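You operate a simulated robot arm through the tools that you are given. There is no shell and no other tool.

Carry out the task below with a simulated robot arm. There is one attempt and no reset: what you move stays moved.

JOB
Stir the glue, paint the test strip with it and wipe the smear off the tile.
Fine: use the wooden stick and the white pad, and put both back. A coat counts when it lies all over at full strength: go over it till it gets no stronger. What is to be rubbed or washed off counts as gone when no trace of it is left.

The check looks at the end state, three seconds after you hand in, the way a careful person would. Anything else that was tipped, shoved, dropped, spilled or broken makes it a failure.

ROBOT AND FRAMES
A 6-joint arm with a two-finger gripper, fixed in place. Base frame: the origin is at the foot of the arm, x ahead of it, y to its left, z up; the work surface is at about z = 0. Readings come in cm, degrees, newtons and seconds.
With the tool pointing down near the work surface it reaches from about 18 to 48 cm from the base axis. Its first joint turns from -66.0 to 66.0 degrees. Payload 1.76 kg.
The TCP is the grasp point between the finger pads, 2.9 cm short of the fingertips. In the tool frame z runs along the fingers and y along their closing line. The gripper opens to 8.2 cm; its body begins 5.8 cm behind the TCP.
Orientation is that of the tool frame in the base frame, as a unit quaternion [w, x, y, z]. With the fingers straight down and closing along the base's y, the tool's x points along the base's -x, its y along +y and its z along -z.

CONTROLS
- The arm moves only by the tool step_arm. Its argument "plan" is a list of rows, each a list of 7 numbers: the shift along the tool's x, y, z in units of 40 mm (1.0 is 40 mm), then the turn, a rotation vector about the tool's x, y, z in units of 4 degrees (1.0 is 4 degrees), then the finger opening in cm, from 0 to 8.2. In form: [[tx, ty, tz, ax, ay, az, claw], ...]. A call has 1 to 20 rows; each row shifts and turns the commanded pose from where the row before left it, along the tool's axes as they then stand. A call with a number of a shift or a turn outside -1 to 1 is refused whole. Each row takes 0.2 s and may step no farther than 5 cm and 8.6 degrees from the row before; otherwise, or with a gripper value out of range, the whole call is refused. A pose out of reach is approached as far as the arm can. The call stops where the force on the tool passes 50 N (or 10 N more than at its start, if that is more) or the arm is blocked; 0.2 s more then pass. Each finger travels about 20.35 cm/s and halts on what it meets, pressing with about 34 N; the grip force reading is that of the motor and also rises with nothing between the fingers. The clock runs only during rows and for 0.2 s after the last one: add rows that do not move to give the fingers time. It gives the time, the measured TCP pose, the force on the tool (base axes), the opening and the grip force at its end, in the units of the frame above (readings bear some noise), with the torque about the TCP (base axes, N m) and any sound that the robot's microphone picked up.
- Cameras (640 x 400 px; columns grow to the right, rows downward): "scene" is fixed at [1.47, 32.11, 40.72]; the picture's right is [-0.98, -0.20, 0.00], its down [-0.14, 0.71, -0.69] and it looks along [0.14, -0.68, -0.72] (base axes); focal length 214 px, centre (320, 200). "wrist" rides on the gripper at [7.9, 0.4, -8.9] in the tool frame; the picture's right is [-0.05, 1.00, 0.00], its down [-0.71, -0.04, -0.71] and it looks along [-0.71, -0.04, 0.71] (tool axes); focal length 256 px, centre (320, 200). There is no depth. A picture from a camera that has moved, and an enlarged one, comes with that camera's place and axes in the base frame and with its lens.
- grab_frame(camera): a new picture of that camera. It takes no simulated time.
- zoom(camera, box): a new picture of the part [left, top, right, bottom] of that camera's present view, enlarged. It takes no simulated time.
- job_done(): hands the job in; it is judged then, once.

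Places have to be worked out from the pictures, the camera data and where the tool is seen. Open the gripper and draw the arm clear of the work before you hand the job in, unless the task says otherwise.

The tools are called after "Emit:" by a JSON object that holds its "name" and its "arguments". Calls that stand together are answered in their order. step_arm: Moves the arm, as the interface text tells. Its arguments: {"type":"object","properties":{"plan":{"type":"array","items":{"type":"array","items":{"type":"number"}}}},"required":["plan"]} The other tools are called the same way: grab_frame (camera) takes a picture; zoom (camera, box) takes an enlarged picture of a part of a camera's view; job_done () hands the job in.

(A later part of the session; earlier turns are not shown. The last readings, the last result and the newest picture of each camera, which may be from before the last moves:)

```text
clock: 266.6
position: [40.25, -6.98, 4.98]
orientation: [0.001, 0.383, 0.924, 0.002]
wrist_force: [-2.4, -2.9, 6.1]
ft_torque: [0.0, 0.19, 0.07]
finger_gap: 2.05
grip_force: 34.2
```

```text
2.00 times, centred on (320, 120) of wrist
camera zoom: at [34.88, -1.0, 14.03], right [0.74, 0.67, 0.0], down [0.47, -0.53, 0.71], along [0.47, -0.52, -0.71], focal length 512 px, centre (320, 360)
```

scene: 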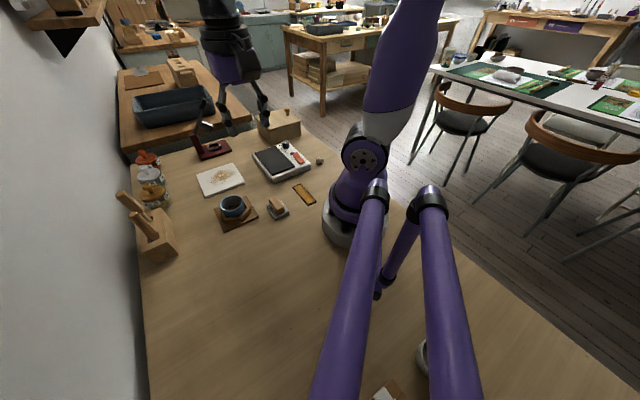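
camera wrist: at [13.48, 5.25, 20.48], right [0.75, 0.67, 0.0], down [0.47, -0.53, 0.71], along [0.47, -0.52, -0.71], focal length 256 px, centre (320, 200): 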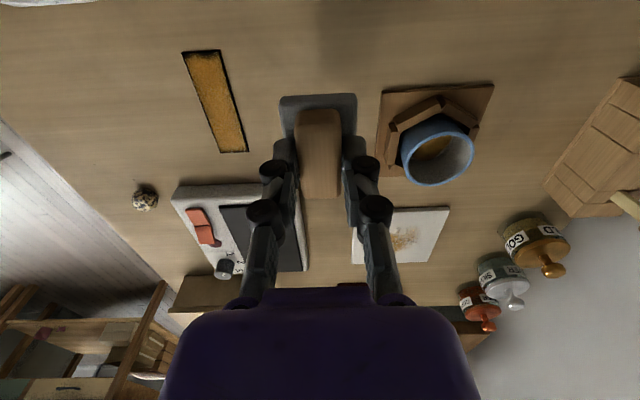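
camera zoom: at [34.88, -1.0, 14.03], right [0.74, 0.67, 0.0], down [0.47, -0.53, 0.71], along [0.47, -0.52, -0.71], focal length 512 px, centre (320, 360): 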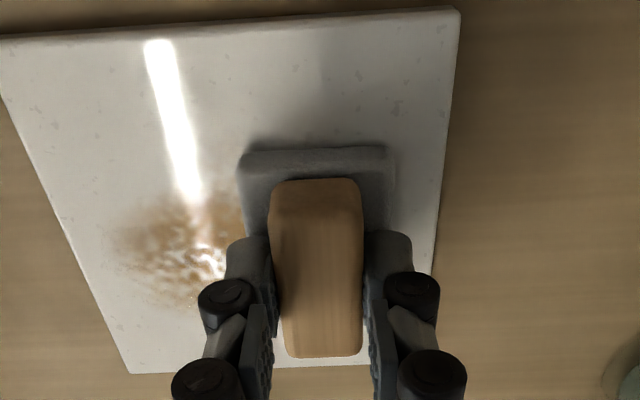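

The tile stays put and the smear responds. I stroke the whole way to the left side.

Emit:
{"name": "step_arm", "arguments": {"plan": [[0, -0.15, 0, 0, 0, 0, 0], [0, -0.15, 0, 0, 0, 0, 0], [0, -0.15, 0, 0, 0, 0, 0], [0, -0.15, 0, 0, 0, 0, 0], [0, -0.15, 0, 0, 0, 0, 0]]}}

Emit:
{"name": "step_arm", "arguments": {"plan": [[0, -0.15, 0, 0, 0, 0, 0], [0, -0.15, 0, 0, 0, 0, 0], [0, -0.15, 0, 0, 0, 0, 0], [0, -0.12, 0, 0, 0, 0, 0]]}}

Emit:
{"name": "zoom", "arguments": {"camera": "scene", "box": [170, 130, 270, 220]}}

Emit:
{"name": "zoom", "arguments": {"camera": "wrist", "box": [200, 20, 440, 220]}}

```text
clock: 267.8
position: [38.16, -9.12, 4.96]
orientation: [0.002, 0.382, 0.924, 0.001]
wrist_force: [3.1, 3.5, 8.7]
ft_torque: [0.2, 0.02, -0.13]
finger_gap: 2.08
grip_force: 33.8
```

```text
clock: 268.8
position: [36.53, -10.83, 5.11]
orientation: [0.001, 0.384, 0.923, 0.002]
wrist_force: [3.0, 3.1, 8.6]
ft_torque: [0.1, -0.06, 0.0]
finger_gap: 2.08
grip_force: 33.9
```

```text
4.44 times, centred on (220, 175) of scene
camera zoom: at [1.47, 32.11, 40.72], right [-0.98, -0.2, 0.0], down [-0.14, 0.71, -0.69], along [0.14, -0.68, -0.72], focal length 953 px, centre (764, 311)
```

zoom: 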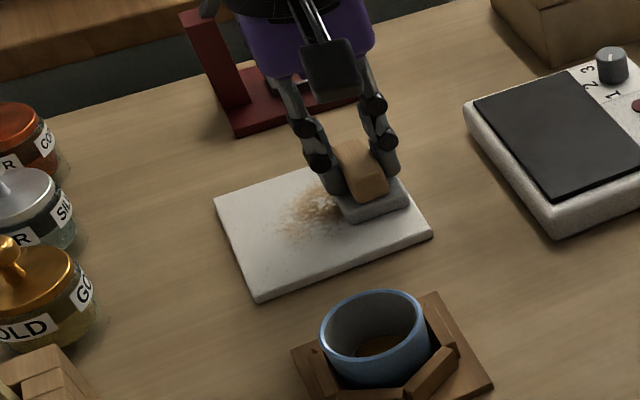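

```text
2.00 times, centred on (320, 120) of wrist
camera zoom: at [31.2, -4.81, 14.02], right [0.75, 0.67, 0.0], down [0.47, -0.53, 0.71], along [0.47, -0.53, -0.71], focal length 512 px, centre (320, 360)
```

zoom: 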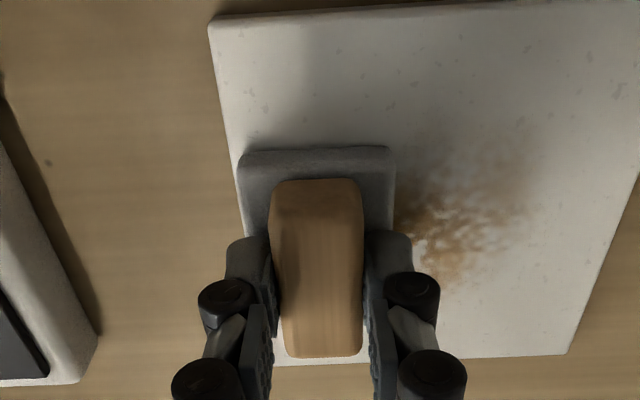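

The smear is fading after one pass. I keep wiping: back to the right, then shift outward and sweep left again.

Emit:
{"name": "step_arm", "arguments": {"plan": [[0, 0.15, 0, 0, 0, 0, 0], [0, 0.15, 0, 0, 0, 0, 0], [0, 0.15, 0, 0, 0, 0, 0], [0, 0.15, 0, 0, 0, 0, 0], [0, 0.15, 0, 0, 0, 0, 0], [0, 0.15, 0, 0, 0, 0, 0], [0, 0.15, 0, 0, 0, 0, 0], [0, 0.15, 0, 0, 0, 0, 0], [0, 0.12, 0, 0, 0, 0, 0]]}}

Emit:
{"name": "step_arm", "arguments": {"plan": [[-0.15, 0, 0, 0, 0, 0, 0], [-0.15, 0, 0, 0, 0, 0, 0], [0, -0.15, 0, 0, 0, 0, 0], [0, -0.15, 0, 0, 0, 0, 0], [0, -0.15, 0, 0, 0, 0, 0], [0, -0.15, 0, 0, 0, 0, 0], [0, -0.15, 0, 0, 0, 0, 0], [0, -0.15, 0, 0, 0, 0, 0], [0, -0.15, 0, 0, 0, 0, 0], [0, -0.15, 0, 0, 0, 0, 0], [0, -0.12, 0, 0, 0, 0, 0]]}}

Emit:
{"name": "zoom", "arguments": {"camera": "scene", "box": [170, 130, 270, 220]}}

Emit:
{"name": "zoom", "arguments": {"camera": "wrist", "box": [200, 20, 440, 220]}}

```text
clock: 270.8
position: [40.18, -6.98, 5.07]
orientation: [0.001, 0.384, 0.923, 0.001]
wrist_force: [-6.5, -6.7, 18.1]
ft_torque: [-0.19, 0.2, 0.03]
finger_gap: 2.07
grip_force: 33.9
```

```text
clock: 273.2
position: [37.35, -11.53, 4.96]
orientation: [-0.001, 0.384, 0.923, 0.002]
wrist_force: [0.1, -0.4, 0.2]
ft_torque: [0.0, -0.02, -0.02]
finger_gap: 2.05
grip_force: 34.3
```

```text
4.44 times, centred on (220, 175) of scene
camera zoom: at [1.47, 32.11, 40.72], right [-0.98, -0.2, 0.0], down [-0.14, 0.71, -0.69], along [0.14, -0.68, -0.72], focal length 953 px, centre (764, 311)
```

zoom: 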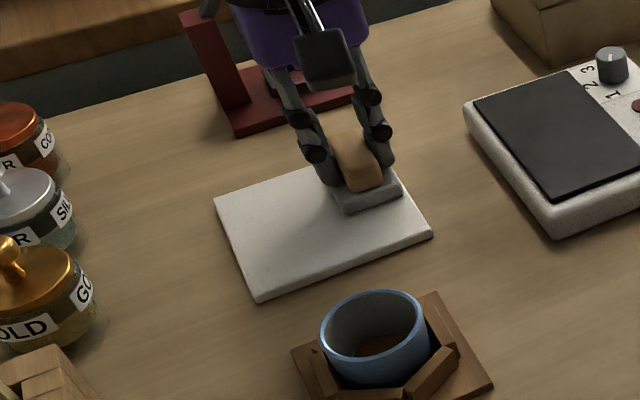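

```text
2.00 times, centred on (320, 120) of wrist
camera zoom: at [32.02, -5.65, 14.0], right [0.74, 0.67, 0.0], down [0.47, -0.53, 0.71], along [0.47, -0.52, -0.71], focal length 512 px, centre (320, 360)
```

zoom: 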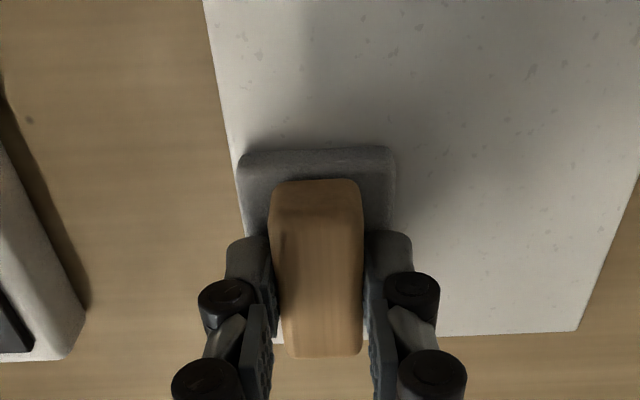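

The visible smear is gone after these passes. For good measure I shift to the robot-side half and sweep once more across.

Emit:
{"name": "step_arm", "arguments": {"plan": [[0.15, 0, 0.006, 0, 0, 0, 0], [0.15, 0, 0.006, 0, 0, 0, 0], [0.15, 0, 0, 0, 0, 0, 0], [0.15, 0, 0, 0, 0, 0, 0], [0, 0.15, 0, 0, 0, 0, 0], [0, 0.15, 0, 0, 0, 0, 0], [0, 0.15, 0, 0, 0, 0, 0], [0, 0.15, 0, 0, 0, 0, 0]]}}

Emit:
{"name": "step_arm", "arguments": {"plan": [[0, 0.15, 0, 0, 0, 0, 0], [0, 0.15, 0, 0, 0, 0, 0], [0, 0.15, 0, 0, 0, 0, 0], [0, 0.15, 0, 0, 0, 0, 0], [0, 0.12, 0, 0, 0, 0, 0]]}}

Emit:
{"name": "zoom", "arguments": {"camera": "scene", "box": [190, 150, 250, 200]}}

Emit:
{"name": "zoom", "arguments": {"camera": "wrist", "box": [200, 20, 440, 220]}}

```text
clock: 275.0
position: [37.4, -8.3, 5.05]
orientation: [0.0, 0.384, 0.923, 0.001]
wrist_force: [-9.6, -11.1, 30.7]
ft_torque: [-0.39, 0.26, -0.01]
finger_gap: 2.06
grip_force: 33.8
```

```text
clock: 276.2
position: [39.42, -6.13, 4.92]
orientation: [0.0, 0.385, 0.923, 0.001]
wrist_force: [-13.8, -11.7, 35.8]
ft_torque: [-0.33, 0.39, 0.0]
finger_gap: 2.07
grip_force: 33.9
```

```text
8.00 times, centred on (220, 175) of scene
camera zoom: at [1.46, 32.11, 40.72], right [-0.98, -0.2, 0.0], down [-0.14, 0.71, -0.69], along [0.14, -0.68, -0.72], focal length 1716 px, centre (1120, 400)
```

zoom: 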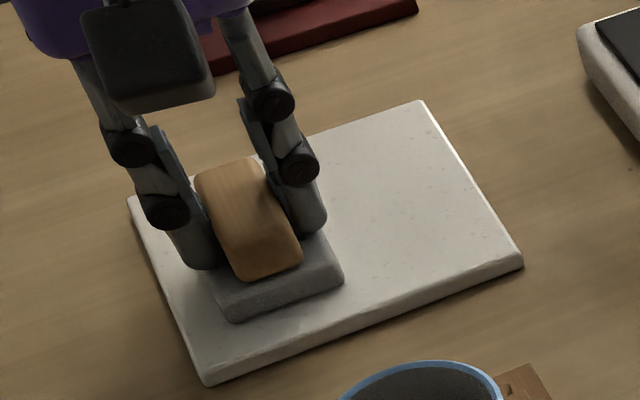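

```text
2.00 times, centred on (320, 120) of wrist
camera zoom: at [34.11, -0.19, 13.92], right [0.75, 0.67, 0.0], down [0.47, -0.53, 0.71], along [0.47, -0.53, -0.71], focal length 512 px, centre (320, 360)
```

zoom: 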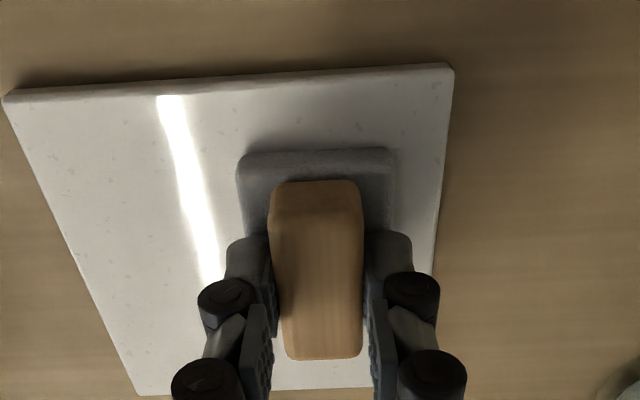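

Force rose to 35 N, so I lift off right away and inspect the tile fully.

Emit:
{"name": "step_arm", "arguments": {"plan": [[0, 0, -0.1, 0, 0, 0, 0], [0, 0, -0.3, 0, 0, 0, 0], [0, 0, -0.3, 0, 0, 0, 0], [0, 0, -0.3, 0, 0, 0, 0], [0, 0, -0.3, 0, 0, 0, 0], [0, 0, -0.3, 0, 0, 0, 0], [0, 0, 0, 0, 0, 0, 0]]}}

Emit:
{"name": "zoom", "arguments": {"camera": "scene", "box": [190, 150, 250, 200]}}

Emit:
{"name": "zoom", "arguments": {"camera": "scene", "box": [170, 130, 270, 220]}}

Emit:
{"name": "zoom", "arguments": {"camera": "wrist", "box": [160, 0, 440, 220]}}

```text
clock: 277.8
position: [39.38, -6.22, 11.61]
orientation: [0.0, 0.383, 0.924, 0.001]
wrist_force: [-0.2, -0.2, -0.2]
ft_torque: [0.01, 0.01, -0.01]
finger_gap: 2.06
grip_force: 33.9
```

```text
8.00 times, centred on (220, 175) of scene
camera zoom: at [1.47, 32.11, 40.72], right [-0.98, -0.2, 0.0], down [-0.14, 0.71, -0.69], along [0.14, -0.68, -0.72], focal length 1716 px, centre (1120, 400)
```

zoom: 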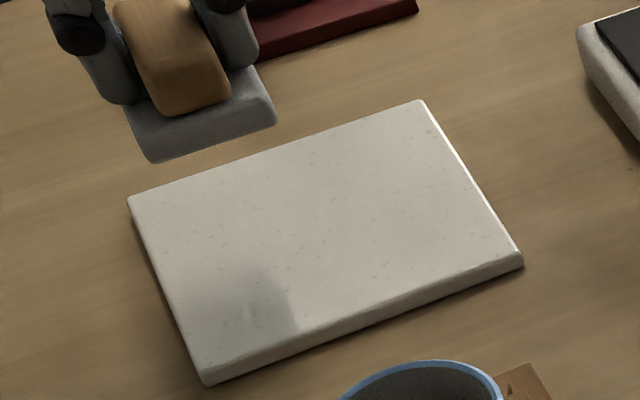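

```text
4.44 times, centred on (220, 175) of scene
camera zoom: at [1.47, 32.11, 40.72], right [-0.98, -0.2, 0.0], down [-0.14, 0.71, -0.69], along [0.14, -0.68, -0.72], focal length 953 px, centre (764, 311)
```

zoom: 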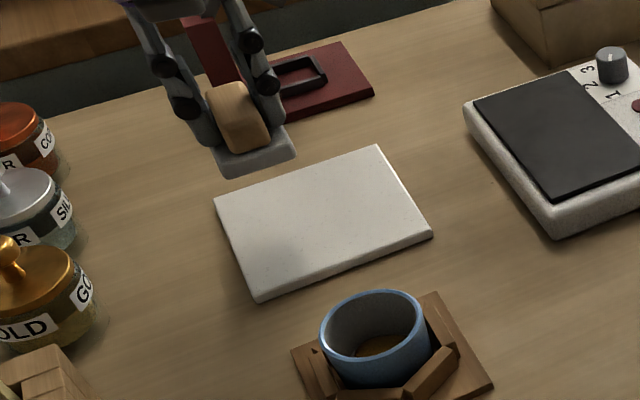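

```text
1.82 times, centred on (300, 110) of wrist
camera zoom: at [34.12, -0.36, 20.59], right [0.75, 0.67, 0.0], down [0.47, -0.53, 0.71], along [0.47, -0.52, -0.71], focal length 465 px, centre (356, 364)
```

zoom: 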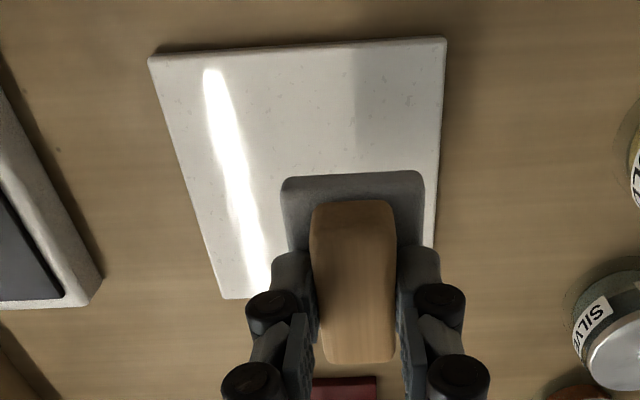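

The tile looks clean and hasn't moved; only the pad's shadow is on it. I carry the pad back toward its place and re-inspect the tile without the shadow.

Emit:
{"name": "step_arm", "arguments": {"plan": [[0.2, -0.11, 0, 0, 0, 0, 0], [0.344, -0.193, 0, 0, 0, 0, 0], [0.344, -0.193, 0, 0, 0, 0, 0], [0.344, -0.193, 0, 0, 0, 0, 0], [0.344, -0.193, 0, 0, 0, 0, 0], [0.344, -0.193, 0, 0, 0, 0, 0], [0.344, -0.193, 0, 0, 0, 0, 0], [0.344, -0.193, 0, 0, 0, 0, 0], [0.344, -0.193, 0, 0, 0, 0, 0], [0.344, -0.193, 0, 0, 0, 0, 0], [0.344, -0.193, 0, 0, 0, 0, 0], [0.344, -0.193, 0, 0, 0, 0, 0], [0.344, -0.193, 0, 0, 0, 0, 0], [0.344, -0.193, 0, 0, 0, 0, 0], [0, 0, 0, 0, 0, 0, 0]]}}

Emit:
{"name": "zoom", "arguments": {"camera": "scene", "box": [190, 150, 250, 200]}}

Emit:
{"name": "grab_frame", "arguments": {"camera": "wrist"}}

```text
clock: 281.0
position: [18.77, -0.14, 11.62]
orientation: [0.0, 0.384, 0.923, 0.002]
wrist_force: [-0.1, -0.2, -0.1]
ft_torque: [0.01, 0.01, 0.03]
finger_gap: 2.05
grip_force: 34.1
```

```text
8.00 times, centred on (220, 175) of scene
camera zoom: at [1.47, 32.11, 40.72], right [-0.98, -0.2, 0.0], down [-0.14, 0.71, -0.69], along [0.14, -0.68, -0.72], focal length 1716 px, centre (1120, 400)
```

zoom: 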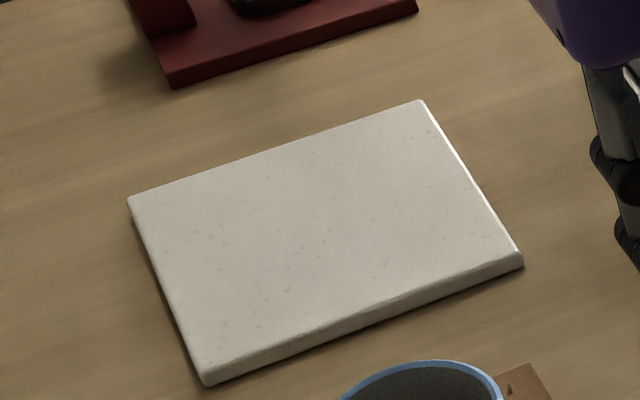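

```text
taken
camera wrist: at [13.41, 5.67, 20.49], right [0.74, 0.67, 0.0], down [0.47, -0.53, 0.71], along [0.47, -0.52, -0.71], focal length 256 px, centre (320, 200)
```

wrist: 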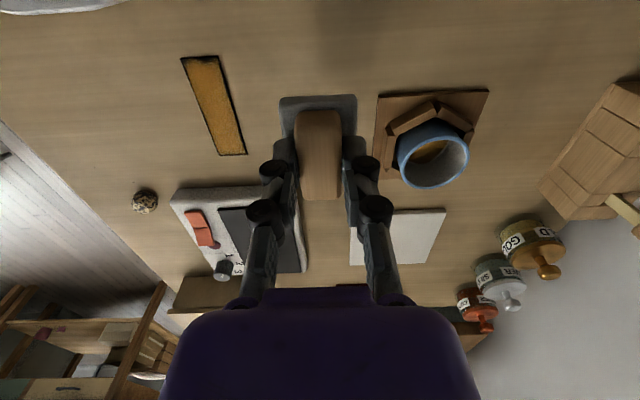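

The tile looks clean. I zoom tighter to make sure no faint trace remains before putting the pad down.

Emit:
{"name": "zoom", "arguments": {"camera": "scene", "box": [205, 160, 235, 180]}}

Emit:
{"name": "zoom", "arguments": {"camera": "scene", "box": [215, 165, 247, 187]}}

Emit:
{"name": "zoom", "arguments": {"camera": "wrist", "box": [380, 195, 460, 275]}}

Emit:
{"name": "zoom", "arguments": {"camera": "wrist", "box": [170, 40, 260, 170]}}

```text
16.00 times, centred on (220, 170) of scene
camera zoom: at [1.47, 32.11, 40.72], right [-0.98, -0.2, 0.0], down [-0.14, 0.71, -0.69], along [0.14, -0.68, -0.72], focal length 3432 px, centre (1920, 680)
```

zoom: 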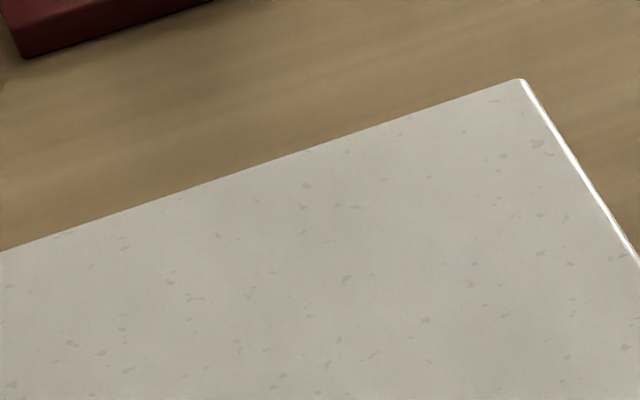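

```text
16.00 times, centred on (231, 176) of scene
camera zoom: at [1.47, 32.11, 40.72], right [-0.98, -0.2, 0.0], down [-0.14, 0.71, -0.69], along [0.14, -0.68, -0.72], focal length 3432 px, centre (1744, 584)
```

zoom: 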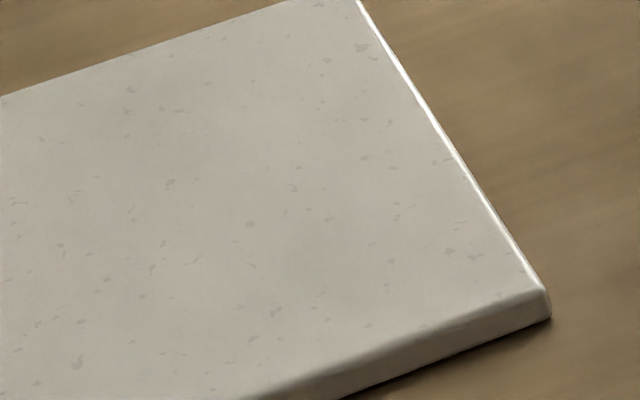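

```text
5.00 times, centred on (420, 235) of wrist
camera zoom: at [13.41, 5.67, 20.49], right [0.74, 0.67, 0.0], down [0.47, -0.53, 0.71], along [0.47, -0.52, -0.71], focal length 1280 px, centre (-180, 25)
```

zoom: 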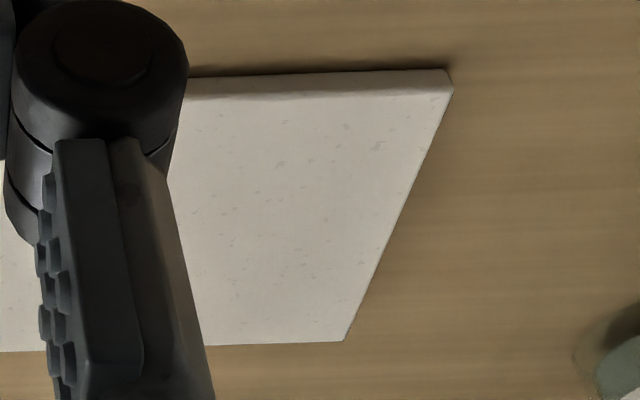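

```text
3.08 times, centred on (215, 105) of wrist
camera zoom: at [13.41, 5.67, 20.49], right [0.74, 0.67, 0.0], down [0.47, -0.53, 0.71], along [0.47, -0.52, -0.71], focal length 788 px, centre (643, 492)
```

zoom: 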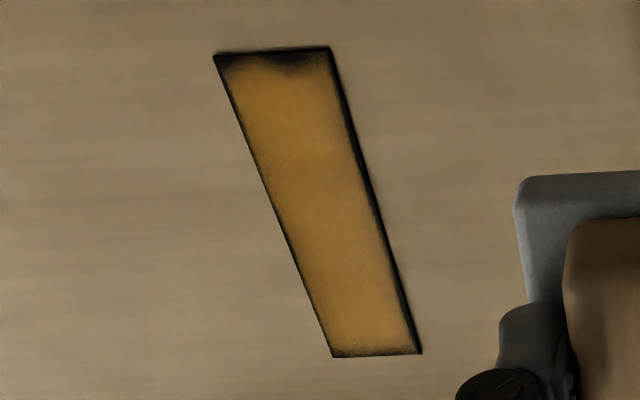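

The tile shows no visible trace, but the outer part only had one or two passes, so for certainty I go back for a few more gentle wipes before putting the pad away.

Emit:
{"name": "step_arm", "arguments": {"plan": [[-0.2, 0.1, 0, 0, 0, 0, 0], [-0.343, 0.164, 0, 0, 0, 0, 0], [-0.343, 0.164, 0, 0, 0, 0, 0], [-0.343, 0.164, 0, 0, 0, 0, 0], [-0.343, 0.164, 0, 0, 0, 0, 0], [-0.343, 0.164, 0, 0, 0, 0, 0], [-0.343, 0.164, 0, 0, 0, 0, 0], [-0.343, 0.164, 0, 0, 0, 0, 0], [-0.343, 0.164, 0, 0, 0, 0, 0], [-0.343, 0.164, 0, 0, 0, 0, 0], [-0.343, 0.164, 0, 0, 0, 0, 0], [-0.343, 0.164, 0, 0, 0, 0, 0], [-0.343, 0.164, 0, 0, 0, 0, 0], [-0.343, 0.164, 0, 0, 0, 0, 0], [-0.343, 0.164, 0, 0, 0, 0, 0], [-0.343, 0.164, 0, 0, 0, 0, 0], [0, 0, 0, 0, 0, 0, 0]]}}

Emit:
{"name": "step_arm", "arguments": {"plan": [[0, 0, 0.3, 0, 0, 0, 0], [0, 0, 0.3, 0, 0, 0, 0], [0, 0, 0.3, 0, 0, 0, 0], [0, 0, 0.3, 0, 0, 0, 0], [0, 0, 0.3, 0, 0, 0, 0], [0, 0, 0, 0, 0, 0, 0]]}}

Emit:
{"name": "zoom", "arguments": {"camera": "scene", "box": [170, 130, 270, 220]}}

```text
clock: 284.6
position: [40.91, -8.11, 11.42]
orientation: [0.0, 0.384, 0.923, 0.003]
wrist_force: [0.8, -0.2, 0.9]
ft_torque: [0.01, -0.03, 0.02]
finger_gap: 2.07
grip_force: 33.6
```

```text
clock: 286.0
position: [40.9, -7.93, 5.43]
orientation: [-0.001, 0.385, 0.923, 0.002]
wrist_force: [0.3, -0.1, -0.1]
ft_torque: [0.0, 0.0, 0.01]
finger_gap: 2.07
grip_force: 33.4
```

```text
4.44 times, centred on (220, 175) of scene
camera zoom: at [1.47, 32.11, 40.72], right [-0.98, -0.2, 0.0], down [-0.14, 0.71, -0.69], along [0.14, -0.68, -0.72], focal length 953 px, centre (764, 311)
```

zoom: 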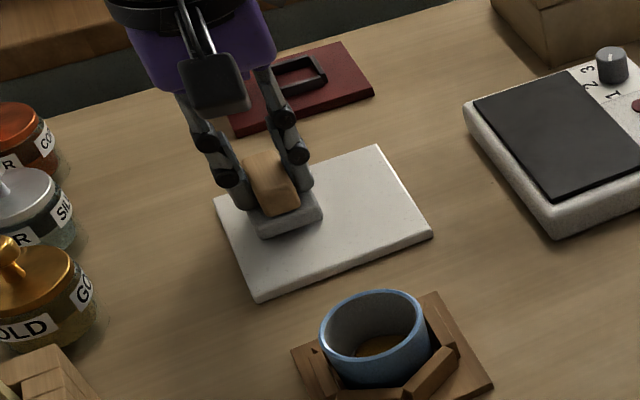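

I'm just above the tile on the outer half. I lower to light contact.

Emit:
{"name": "step_arm", "arguments": {"plan": [[0, 0, 0.06, 0, 0, 0, 0], [0, 0, 0.02, 0, 0, 0, 0], [0, 0, 0, 0, 0, 0, 0]]}}

Emit:
{"name": "step_arm", "arguments": {"plan": [[0, 0, 0.015, 0, 0, 0, 0], [0, 0, 0, 0, 0, 0, 0]]}}

```text
clock: 286.8
position: [40.94, -7.89, 5.21]
orientation: [0.0, 0.384, 0.923, 0.002]
wrist_force: [0.7, -0.5, -0.6]
ft_torque: [0.01, -0.02, 0.02]
finger_gap: 2.07
grip_force: 34.2
```

```text
clock: 287.4
position: [41.02, -7.89, 4.94]
orientation: [-0.001, 0.383, 0.924, 0.002]
wrist_force: [-0.1, 0.2, 0.0]
ft_torque: [0.02, -0.02, 0.02]
finger_gap: 2.07
grip_force: 34.0
```

Emit:
{"name": "step_arm", "arguments": {"plan": [[0, 0, 0.015, 0, 0, 0, 0], [0, 0, 0, 0, 0, 0, 0]]}}

Emit:
{"name": "step_arm", "arguments": {"plan": [[0, -0.15, 0.005, 0, 0, 0, 0], [0, -0.15, 0, 0, 0, 0, 0]]}}

```text
clock: 288.0
position: [41.03, -7.97, 5.0]
orientation: [0.001, 0.384, 0.923, 0.001]
wrist_force: [-0.2, 0.4, 0.3]
ft_torque: [-0.01, -0.01, -0.02]
finger_gap: 2.06
grip_force: 34.1
```

```text
clock: 288.6
position: [40.25, -8.82, 5.03]
orientation: [0.0, 0.384, 0.923, 0.002]
wrist_force: [0.5, 0.0, 0.2]
ft_torque: [0.02, -0.04, -0.01]
finger_gap: 2.07
grip_force: 33.7
```

Still no force; I lower a touch more and continue the stroke.

Emit:
{"name": "step_arm", "arguments": {"plan": [[0, 0, 0.02, 0, 0, 0, 0], [0, 0, 0, 0, 0, 0, 0]]}}

Emit:
{"name": "step_arm", "arguments": {"plan": [[0, 0, 0.01, 0, 0, 0, 0], [0, 0, 0, 0, 0, 0, 0]]}}

```text
clock: 289.2
position: [40.26, -8.9, 4.96]
orientation: [0.001, 0.384, 0.923, 0.002]
wrist_force: [-5.2, 2.0, 14.3]
ft_torque: [0.06, 0.25, 0.02]
finger_gap: 2.07
grip_force: 34.1
```

```text
clock: 289.8
position: [40.39, -8.85, 4.95]
orientation: [0.003, 0.383, 0.924, 0.002]
wrist_force: [1.8, -1.0, 21.7]
ft_torque: [0.04, 0.1, -0.01]
finger_gap: 2.09
grip_force: 33.8
```

Contact now at ~15–20 N. I ease slightly and wipe left, then back right, along the outer half.

Emit:
{"name": "step_arm", "arguments": {"plan": [[0, -0.12, -0.012, 0, 0, 0, 0], [0, -0.15, 0, 0, 0, 0, 0], [0, -0.15, 0, 0, 0, 0, 0], [0, -0.15, 0, 0, 0, 0, 0], [0, -0.15, 0, 0, 0, 0, 0], [0, -0.15, 0, 0, 0, 0, 0]]}}

Emit:
{"name": "step_arm", "arguments": {"plan": [[0, 0.15, 0, 0, 0, 0, 0], [0, 0.15, 0, 0, 0, 0, 0], [0, 0.15, 0, 0, 0, 0, 0], [0, 0.15, 0, 0, 0, 0, 0], [0, 0.15, 0, 0, 0, 0, 0], [0, 0.15, 0, 0, 0, 0, 0], [0, 0.15, 0, 0, 0, 0, 0], [0, 0.12, 0, 0, 0, 0, 0]]}}

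Emit:
{"name": "zoom", "arguments": {"camera": "scene", "box": [170, 130, 270, 220]}}

```text
clock: 291.2
position: [37.68, -11.37, 4.83]
orientation: [-0.001, 0.384, 0.924, 0.001]
wrist_force: [6.0, 5.6, 18.1]
ft_torque: [0.15, -0.2, 0.05]
finger_gap: 2.07
grip_force: 33.6
```

```text
clock: 293.0
position: [41.14, -7.91, 4.78]
orientation: [0.0, 0.383, 0.924, 0.001]
wrist_force: [-7.6, -5.9, 19.8]
ft_torque: [-0.27, 0.11, -0.02]
finger_gap: 2.07
grip_force: 34.2
```

```text
4.44 times, centred on (220, 175) of scene
camera zoom: at [1.46, 32.11, 40.72], right [-0.98, -0.2, 0.0], down [-0.14, 0.71, -0.69], along [0.14, -0.68, -0.72], focal length 953 px, centre (764, 311)
```

zoom: 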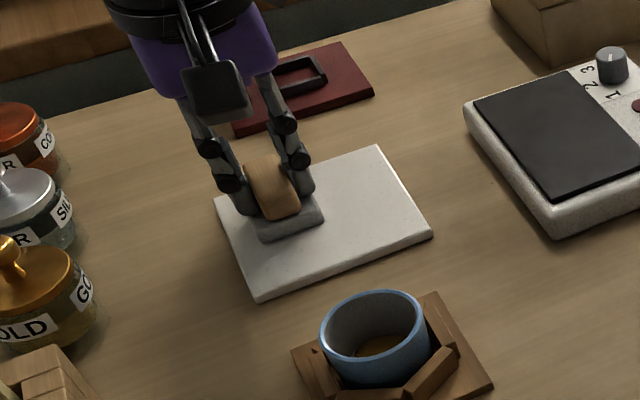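

The outer half got two firm passes and the tile didn't move. Now the same for the robot-side half.

Emit:
{"name": "step_arm", "arguments": {"plan": [[0.13, 0, -0.006, 0, 0, 0, 0], [0.13, 0, 0, 0, 0, 0, 0], [0.13, 0, 0, 0, 0, 0, 0], [0.13, 0, 0, 0, 0, 0, 0], [0.13, 0, 0, 0, 0, 0, 0], [0, -0.15, 0, 0, 0, 0, 0], [0, -0.15, 0, 0, 0, 0, 0], [0, -0.15, 0, 0, 0, 0, 0], [0, -0.15, 0, 0, 0, 0, 0]]}}

Emit:
{"name": "step_arm", "arguments": {"plan": [[0, -0.15, 0, 0, 0, 0, 0], [0, -0.15, 0, 0, 0, 0, 0], [0, -0.15, 0, 0, 0, 0, 0], [0, -0.15, 0, 0, 0, 0, 0], [0, 0.15, 0, 0, 0, 0, 0], [0, 0.15, 0, 0, 0, 0, 0], [0, 0.15, 0, 0, 0, 0, 0], [0, 0.15, 0, 0, 0, 0, 0]]}}

Emit:
{"name": "step_arm", "arguments": {"plan": [[0, 0.15, 0, 0, 0, 0, 0], [0, 0.15, 0, 0, 0, 0, 0], [0, 0.15, 0, 0, 0, 0, 0], [-0.13, 0.1, 0, 0, 0, 0, 0], [-0.13, -0.1, 0, 0, 0, 0, 0], [0, -0.15, 0, 0, 0, 0, 0], [0, -0.15, 0, 0, 0, 0, 0], [0, -0.15, 0, 0, 0, 0, 0], [0, -0.15, 0, 0, 0, 0, 0], [0, -0.15, 0, 0, 0, 0, 0], [0, -0.15, 0, 0, 0, 0, 0]]}}

Emit:
{"name": "zoom", "arguments": {"camera": "scene", "box": [170, 130, 270, 220]}}

```text
clock: 295.0
position: [37.58, -7.86, 4.94]
orientation: [0.0, 0.383, 0.924, 0.002]
wrist_force: [-0.1, -0.1, -0.1]
ft_torque: [0.03, 0.01, 0.0]
finger_gap: 2.08
grip_force: 33.6
```

```text
clock: 296.8
position: [37.59, -7.95, 5.1]
orientation: [0.0, 0.384, 0.923, 0.001]
wrist_force: [-0.1, 0.0, -1.0]
ft_torque: [-0.01, -0.01, 0.02]
finger_gap: 2.09
grip_force: 33.4
```

```text
clock: 299.2
position: [37.17, -9.97, 4.98]
orientation: [0.0, 0.383, 0.924, 0.002]
wrist_force: [0.9, 0.5, -0.8]
ft_torque: [0.02, 0.0, 0.02]
finger_gap: 2.08
grip_force: 33.9
```

```text
4.44 times, centred on (220, 175) of scene
camera zoom: at [1.47, 32.11, 40.72], right [-0.98, -0.2, 0.0], down [-0.14, 0.71, -0.69], along [0.14, -0.68, -0.72], focal length 953 px, centre (764, 311)
```

zoom: 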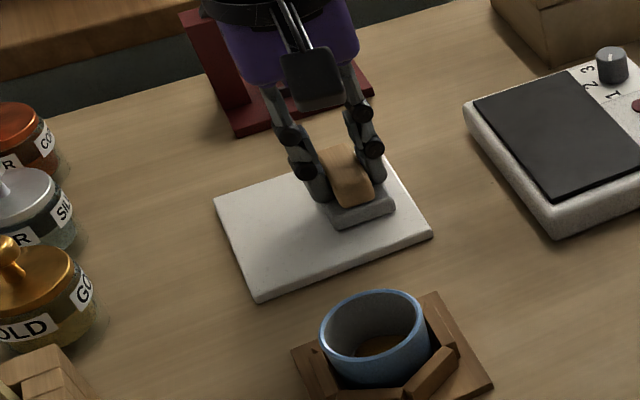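

Those last passes hovered (0 N). I lower a little until I feel contact and repeat them.

Emit:
{"name": "step_arm", "arguments": {"plan": [[0, 0, 0.02, 0, 0, 0, 0], [0, 0, 0, 0, 0, 0, 0]]}}

Emit:
{"name": "step_arm", "arguments": {"plan": [[0.1, 0, 0.006, 0, 0, 0, 0], [0.1, 0, 0, 0, 0, 0, 0]]}}

```text
clock: 299.8
position: [37.11, -9.94, 4.89]
orientation: [0.001, 0.383, 0.924, 0.002]
wrist_force: [-2.1, 1.0, 11.6]
ft_torque: [-0.02, 0.12, 0.0]
finger_gap: 2.09
grip_force: 33.6
```

```text
clock: 300.4
position: [36.44, -9.35, 4.82]
orientation: [0.001, 0.384, 0.923, 0.002]
wrist_force: [3.8, -2.8, 9.3]
ft_torque: [-0.14, -0.07, 0.0]
finger_gap: 2.06
grip_force: 34.0
```

Contact at about 10 N. I sweep the robot-side half left to right and back.

Emit:
{"name": "step_arm", "arguments": {"plan": [[0, -0.13, 0, 0, 0, 0, 0], [0, -0.12, 0, 0, 0, 0, 0], [0, 0.15, 0, 0, 0, 0, 0], [0, 0.15, 0, 0, 0, 0, 0], [0, 0.15, 0, 0, 0, 0, 0], [0, 0.15, 0, 0, 0, 0, 0]]}}

Emit:
{"name": "step_arm", "arguments": {"plan": [[0, 0.15, 0, 0, 0, 0, 0], [0, 0.15, 0, 0, 0, 0, 0], [0, 0.15, 0, 0, 0, 0, 0], [0, 0.15, 0, 0, 0, 0, 0], [0, 0.1, 0, 0, 0, 0, 0]]}}

Emit:
{"name": "step_arm", "arguments": {"plan": [[-0.13, 0, 0, 0, 0, 0, 0], [-0.1, -0.1, 0, 0, 0, 0, 0], [0, -0.15, 0, 0, 0, 0, 0], [0, -0.15, 0, 0, 0, 0, 0], [0, -0.15, 0, 0, 0, 0, 0], [0, -0.15, 0, 0, 0, 0, 0], [0, -0.15, 0, 0, 0, 0, 0], [0, -0.15, 0, 0, 0, 0, 0]]}}

Emit:
{"name": "zoom", "arguments": {"camera": "scene", "box": [170, 130, 270, 220]}}

```text
clock: 301.8
position: [37.36, -8.41, 4.91]
orientation: [0.001, 0.385, 0.923, 0.001]
wrist_force: [-4.0, -0.6, 9.7]
ft_torque: [0.07, 0.18, -0.01]
finger_gap: 2.07
grip_force: 34.3
stopped in row 6: the force on the tool passed its limit at 52 N (the readings are from after the stop); the commanded pose is now the measured one
```

```text
clock: 303.0
position: [39.2, -6.45, 4.76]
orientation: [0.0, 0.385, 0.923, 0.001]
wrist_force: [0.6, -0.1, -0.2]
ft_torque: [-0.01, -0.04, -0.02]
finger_gap: 2.07
grip_force: 34.3
```

```text
clock: 304.8
position: [37.13, -9.9, 4.86]
orientation: [0.002, 0.384, 0.923, 0.001]
wrist_force: [4.5, 4.9, 12.9]
ft_torque: [0.14, -0.15, 0.01]
finger_gap: 2.09
grip_force: 34.4
```

```text
4.44 times, centred on (220, 175) of scene
camera zoom: at [1.46, 32.11, 40.72], right [-0.98, -0.2, 0.0], down [-0.14, 0.71, -0.69], along [0.14, -0.68, -0.72], focal length 953 px, centre (764, 311)
```

zoom: 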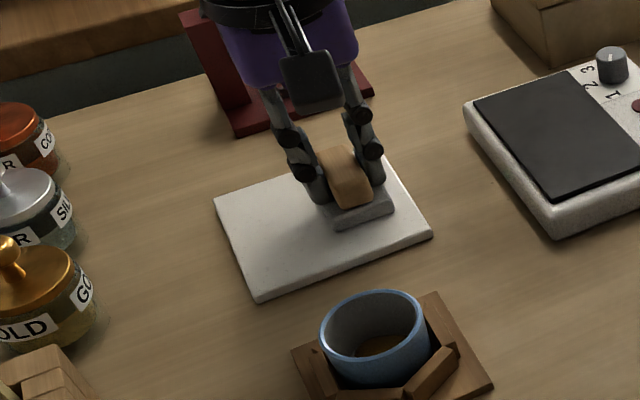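

Wiping is done; a brief 52 N peak didn't move the tile. I lift off and inspect it once more.

Emit:
{"name": "step_arm", "arguments": {"plan": [[0, 0, -0.1, 0, 0, 0, 0], [0, 0, -0.3, 0, 0, 0, 0], [0, 0, -0.3, 0, 0, 0, 0], [0, 0, -0.3, 0, 0, 0, 0], [0, 0, -0.3, 0, 0, 0, 0], [0, 0, -0.3, 0, 0, 0, 0], [0, 0, -0.1, 0, 0, 0, 0], [0, 0, 0, 0, 0, 0, 0]]}}

Emit:
{"name": "zoom", "arguments": {"camera": "scene", "box": [190, 150, 250, 200]}}

Emit:
{"name": "zoom", "arguments": {"camera": "wrist", "box": [200, 0, 440, 200]}}

```text
clock: 306.6
position: [37.09, -9.97, 11.55]
orientation: [0.001, 0.385, 0.923, 0.001]
wrist_force: [-0.3, 0.5, -0.1]
ft_torque: [0.01, 0.0, -0.01]
finger_gap: 2.05
grip_force: 33.4
```

```text
8.00 times, centred on (220, 175) of scene
camera zoom: at [1.47, 32.11, 40.72], right [-0.98, -0.2, 0.0], down [-0.14, 0.71, -0.69], along [0.14, -0.68, -0.72], focal length 1716 px, centre (1120, 400)
```

zoom: 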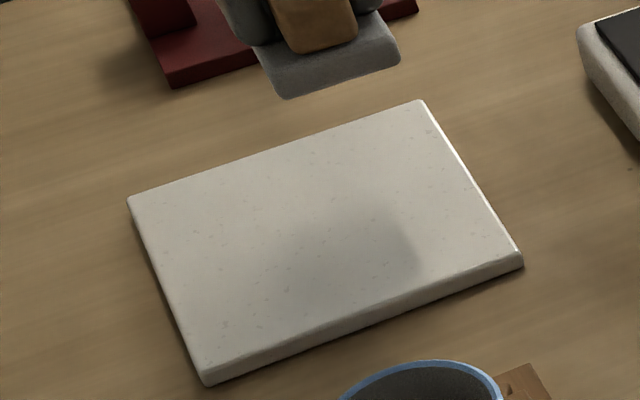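

```text
2.00 times, centred on (320, 100) of wrist
camera zoom: at [31.81, -4.07, 20.5], right [0.75, 0.66, 0.0], down [0.47, -0.53, 0.71], along [0.47, -0.53, -0.71], focal length 512 px, centre (320, 400)
```

zoom: 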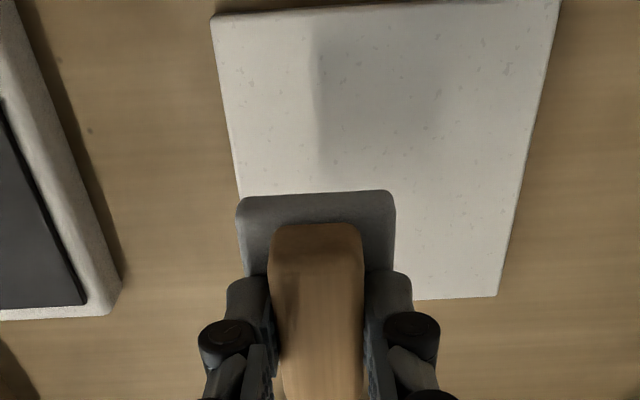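

The tile is clean and in place. I carry the pad back over its original spot.

Emit:
{"name": "step_arm", "arguments": {"plan": [[0.2, -0.06, 0, 0, 0, 0, 0], [0.35, -0.11, 0, 0, 0, 0, 0], [0.35, -0.11, 0, 0, 0, 0, 0], [0.35, -0.11, 0, 0, 0, 0, 0], [0.35, -0.11, 0, 0, 0, 0, 0], [0.35, -0.11, 0, 0, 0, 0, 0], [0.35, -0.11, 0, 0, 0, 0, 0], [0.35, -0.11, 0, 0, 0, 0, 0], [0.35, -0.11, 0, 0, 0, 0, 0], [0.35, -0.11, 0, 0, 0, 0, 0], [0.35, -0.11, 0, 0, 0, 0, 0], [0.35, -0.11, 0, 0, 0, 0, 0], [0.35, -0.11, 0, 0, 0, 0, 0], [0.35, -0.11, 0, 0, 0, 0, 0], [0.175, -0.062, 0, 0, 0, 0, 0], [0, 0, 0, 0, 0, 0, 0]]}}

Emit:
{"name": "step_arm", "arguments": {"plan": [[0, 0, 0.3, 0, 0, 0, 0], [0, 0, 0.3, 0, 0, 0, 0], [0, 0, 0.3, 0, 0, 0, 0], [0, 0, 0.3, 0, 0, 0, 0], [0, 0, 0.3, 0, 0, 0, 0], [0, 0, 0, 0, 0, 0, 0]]}}

Emit:
{"name": "zoom", "arguments": {"camera": "scene", "box": [230, 160, 320, 240]}}

```text
clock: 310.0
position: [18.6, -0.39, 11.73]
orientation: [0.0, 0.385, 0.923, 0.002]
wrist_force: [0.1, 0.8, -0.6]
ft_torque: [-0.01, -0.02, 0.01]
finger_gap: 2.09
grip_force: 33.8
```

```text
clock: 311.4
position: [18.75, -0.39, 5.5]
orientation: [0.0, 0.385, 0.923, 0.001]
wrist_force: [-0.1, 0.0, 0.1]
ft_torque: [-0.02, 0.0, 0.0]
finger_gap: 2.07
grip_force: 33.7
```

```text
5.00 times, centred on (275, 200) of scene
camera zoom: at [1.47, 32.11, 40.72], right [-0.98, -0.2, 0.0], down [-0.14, 0.71, -0.69], along [0.14, -0.68, -0.72], focal length 1072 px, centre (545, 200)
```

zoom: 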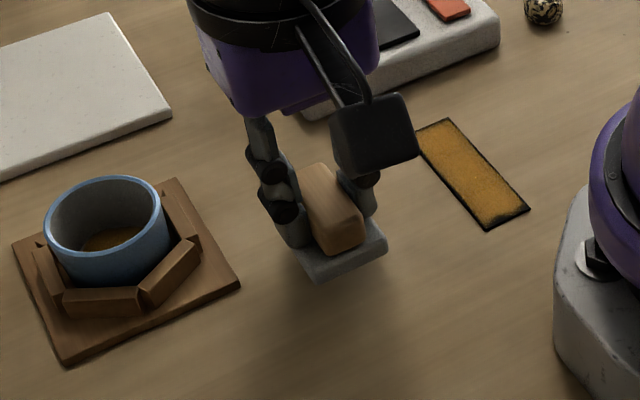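

I'm right over the original spot, 1.5 cm above the table. I lower the pad gently to the surface.

Emit:
{"name": "step_arm", "arguments": {"plan": [[0, 0, 0.15, 0, 0, 0, 0], [0, 0, 0.12, 0, 0, 0, 0], [0, 0, 0, 0, 0, 0, 0]]}}

Emit:
{"name": "step_arm", "arguments": {"plan": [[0, 0, 0.05, 0, 0, 0, 0], [0, 0, 0, 0, 0, 0, 0]]}}

```text
clock: 312.2
position: [18.85, -0.17, 4.36]
orientation: [0.0, 0.385, 0.923, 0.001]
wrist_force: [0.2, -0.2, -0.4]
ft_torque: [0.03, 0.01, -0.05]
finger_gap: 2.08
grip_force: 33.5
```

```text
clock: 312.8
position: [18.8, -0.24, 4.3]
orientation: [0.001, 0.385, 0.923, 0.002]
wrist_force: [0.3, -0.7, -0.6]
ft_torque: [0.02, 0.0, -0.01]
finger_gap: 2.07
grip_force: 34.0
```

A slight 0.2 cm drift in y; I correct it and lower the last few millimetres.

Emit:
{"name": "step_arm", "arguments": {"plan": [[-0.03, -0.04, 0, 0, 0, 0, 0], [0, 0, 0.03, 0, 0, 0, 0], [0, 0, 0, 0, 0, 0, 0]]}}

Emit:
{"name": "step_arm", "arguments": {"plan": [[0, 0, 0.03, 0, 0, 0, 0], [0, 0, 0, 0, 0, 0, 0]]}}

```text
clock: 313.6
position: [18.79, -0.53, 4.19]
orientation: [0.001, 0.385, 0.923, 0.002]
wrist_force: [-0.9, -0.6, -0.8]
ft_torque: [-0.01, -0.02, -0.03]
finger_gap: 2.07
grip_force: 34.1
```

```text
clock: 314.2
position: [18.93, -0.45, 4.06]
orientation: [0.002, 0.385, 0.923, 0.002]
wrist_force: [-0.7, -0.7, 3.5]
ft_torque: [-0.08, 0.0, 0.03]
finger_gap: 2.1
grip_force: 34.4
```

The pad touches the table (3.5 N) at its original place. I release it slowly.

Emit:
{"name": "step_arm", "arguments": {"plan": [[0, 0, 0, 0, 0, 0, 2.2], [0, 0, 0, 0, 0, 0, 2.6], [0, 0, 0, 0, 0, 0, 3.2], [0, 0, 0, 0, 0, 0, 3.8], [0, 0, 0, 0, 0, 0, 3.8], [0, 0, -0.2, 0, 0, 0, 3.8], [0, 0, -0.3, 0, 0, 0, 3.8], [0, 0, -0.3, 0, 0, 0, 3.8], [0, 0, -0.3, 0, 0, 0, 4.2], [0, 0, -0.3, 0, 0, 0, 4.2], [0, 0, -0.3, 0, 0, 0, 4.2], [0, 0, -0.3, 0, 0, 0, 5], [0, 0, 0, 0, 0, 0, 5]]}}

Emit:
{"name": "zoom", "arguments": {"camera": "scene", "box": [240, 180, 310, 240]}}

Emit:
{"name": "zoom", "arguments": {"camera": "wrist", "box": [270, 30, 370, 130]}}

```text
clock: 317.0
position: [18.74, -0.71, 12.11]
orientation: [0.001, 0.386, 0.923, 0.002]
wrist_force: [1.9, 0.5, 0.5]
ft_torque: [-0.03, 0.06, 0.0]
finger_gap: 5.0
grip_force: 0.1
```

```text
6.67 times, centred on (275, 210) of scene
camera zoom: at [1.47, 32.11, 40.72], right [-0.98, -0.2, 0.0], down [-0.14, 0.71, -0.69], along [0.14, -0.68, -0.72], focal length 1430 px, centre (620, 133)
```

zoom: 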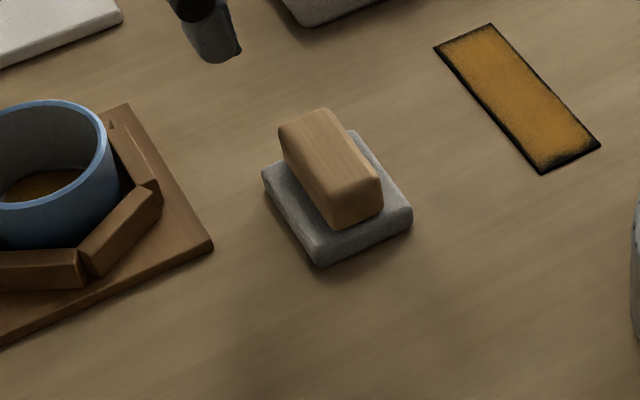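

```text
4.00 times, centred on (320, 80) of wrist
camera zoom: at [13.39, 5.21, 21.02], right [0.75, 0.66, 0.0], down [0.47, -0.53, 0.71], along [0.47, -0.53, -0.71], focal length 1024 px, centre (320, 680)
```

zoom: 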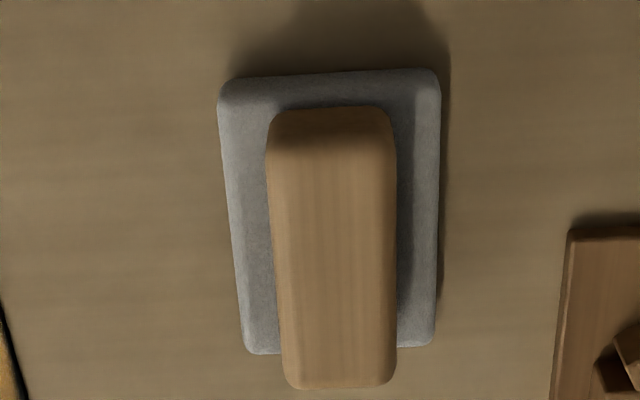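

The pad is back within a millimetre or two of where it lay. I raise the arm and draw it clear, opening the gripper.

Emit:
{"name": "step_arm", "arguments": {"plan": [[0, 0, -0.3, 0, 0, 0, 6], [0, 0, -0.3, 0, 0, 0, 7], [0, 0, -0.3, 0, 0, 0, 8], [-0.1, 0.2, -0.2, 0, 0, 0, 8.2], [-0.1, 0.3, -0.2, 0, 0, 0, 8.2], [-0.1, 0.3, -0.2, 0, 0, 0, 8.2], [-0.1, 0.3, -0.3, 0, 0, 0, 8.2], [-0.1, 0.3, -0.3, 0, 0, 0, 8.2], [-0.1, 0.3, -0.3, 0, 0, 0, 8.2], [-0.1, 0.2, -0.3, 0, 0, 0, 8.2], [0, 0, -0.3, 0, 0, 0, 8.2], [0, 0, 0, 0, 0, 0, 8.2]]}}

Emit:
{"name": "grab_frame", "arguments": {"camera": "scene"}}

Emit:
{"name": "zoom", "arguments": {"camera": "scene", "box": [110, 140, 340, 270]}}

Emit:
{"name": "grab_frame", "arguments": {"camera": "wrist"}}

```text
clock: 319.6
position: [25.93, 2.63, 24.32]
orientation: [0.001, 0.385, 0.923, 0.001]
wrist_force: [-0.1, 0.7, 0.3]
ft_torque: [-0.01, -0.02, 0.0]
finger_gap: 8.2
grip_force: 0.1
```

```text
taken
```

scene: 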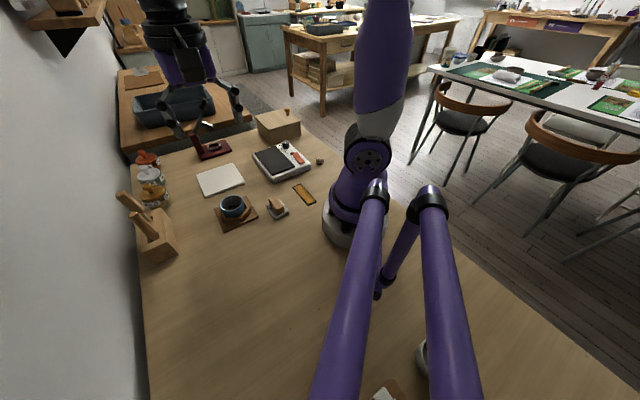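

```text
2.78 times, centred on (225, 205) of scene
camera zoom: at [1.47, 32.11, 40.72], right [-0.98, -0.2, 0.0], down [-0.14, 0.71, -0.69], along [0.14, -0.68, -0.72], focal length 597 px, centre (584, 186)
```

zoom: 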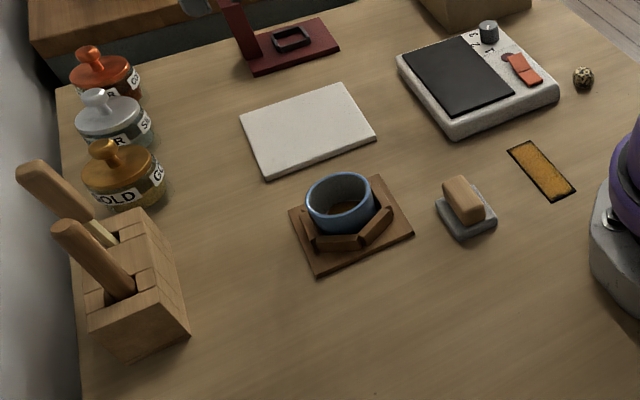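

```text
taken
camera wrist: at [20.74, 8.53, 33.26], right [0.75, 0.66, 0.0], down [0.47, -0.53, 0.71], along [0.47, -0.53, -0.71], focal length 256 px, centre (320, 200)
```

wrist: 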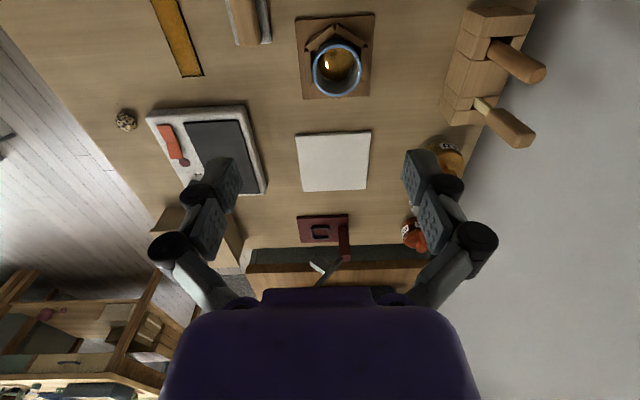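

Everything stands in its place. Before handing in I check the strip, the cup and the table between them for drips.

Emit:
{"name": "zoom", "arguments": {"camera": "scene", "box": [280, 175, 330, 215]}}

Emit:
{"name": "zoom", "arguments": {"camera": "scene", "box": [205, 180, 305, 240]}}

Emit:
{"name": "zoom", "arguments": {"camera": "wrist", "box": [290, 10, 380, 110]}}

Emit:
{"name": "zoom", "arguments": {"camera": "scene", "box": [110, 180, 185, 270]}}

```text
10.00 times, centred on (305, 195) of scene
camera zoom: at [1.47, 32.11, 40.72], right [-0.98, -0.2, 0.0], down [-0.14, 0.71, -0.69], along [0.14, -0.68, -0.72], focal length 2145 px, centre (470, 250)
```

zoom: 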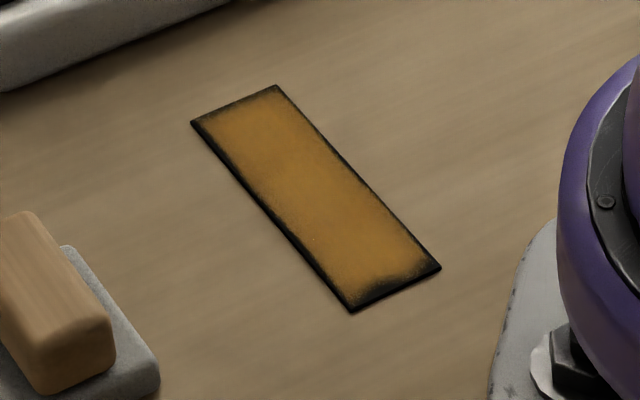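

```text
6.40 times, centred on (255, 210) of scene
camera zoom: at [1.47, 32.11, 40.72], right [-0.98, -0.2, 0.0], down [-0.14, 0.71, -0.69], along [0.14, -0.68, -0.72], focal length 1373 px, centre (736, 136)
```

zoom: 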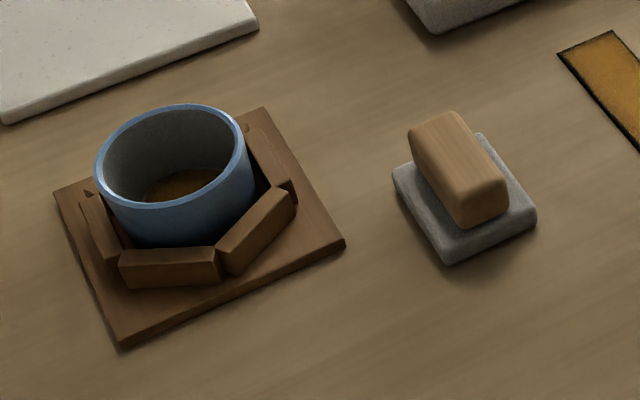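

```text
4.00 times, centred on (335, 60) of wrist
camera zoom: at [20.74, 8.53, 33.26], right [0.75, 0.66, 0.0], down [0.47, -0.53, 0.71], along [0.47, -0.53, -0.71], focal length 1024 px, centre (260, 760)
```

zoom: 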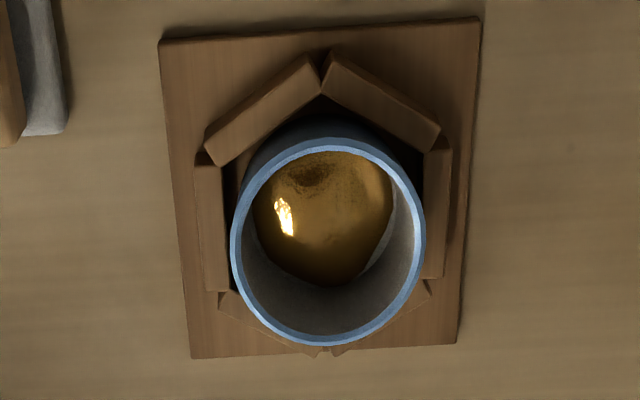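

```text
4.44 times, centred on (148, 225) of scene
camera zoom: at [1.47, 32.11, 40.72], right [-0.98, -0.2, 0.0], down [-0.14, 0.71, -0.69], along [0.14, -0.68, -0.72], focal length 953 px, centre (1087, 89)
```

zoom: 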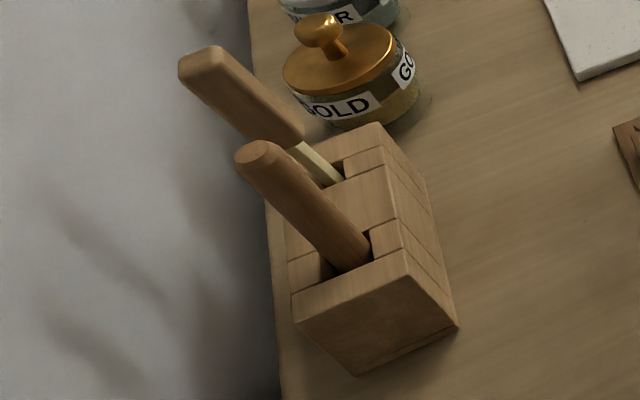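

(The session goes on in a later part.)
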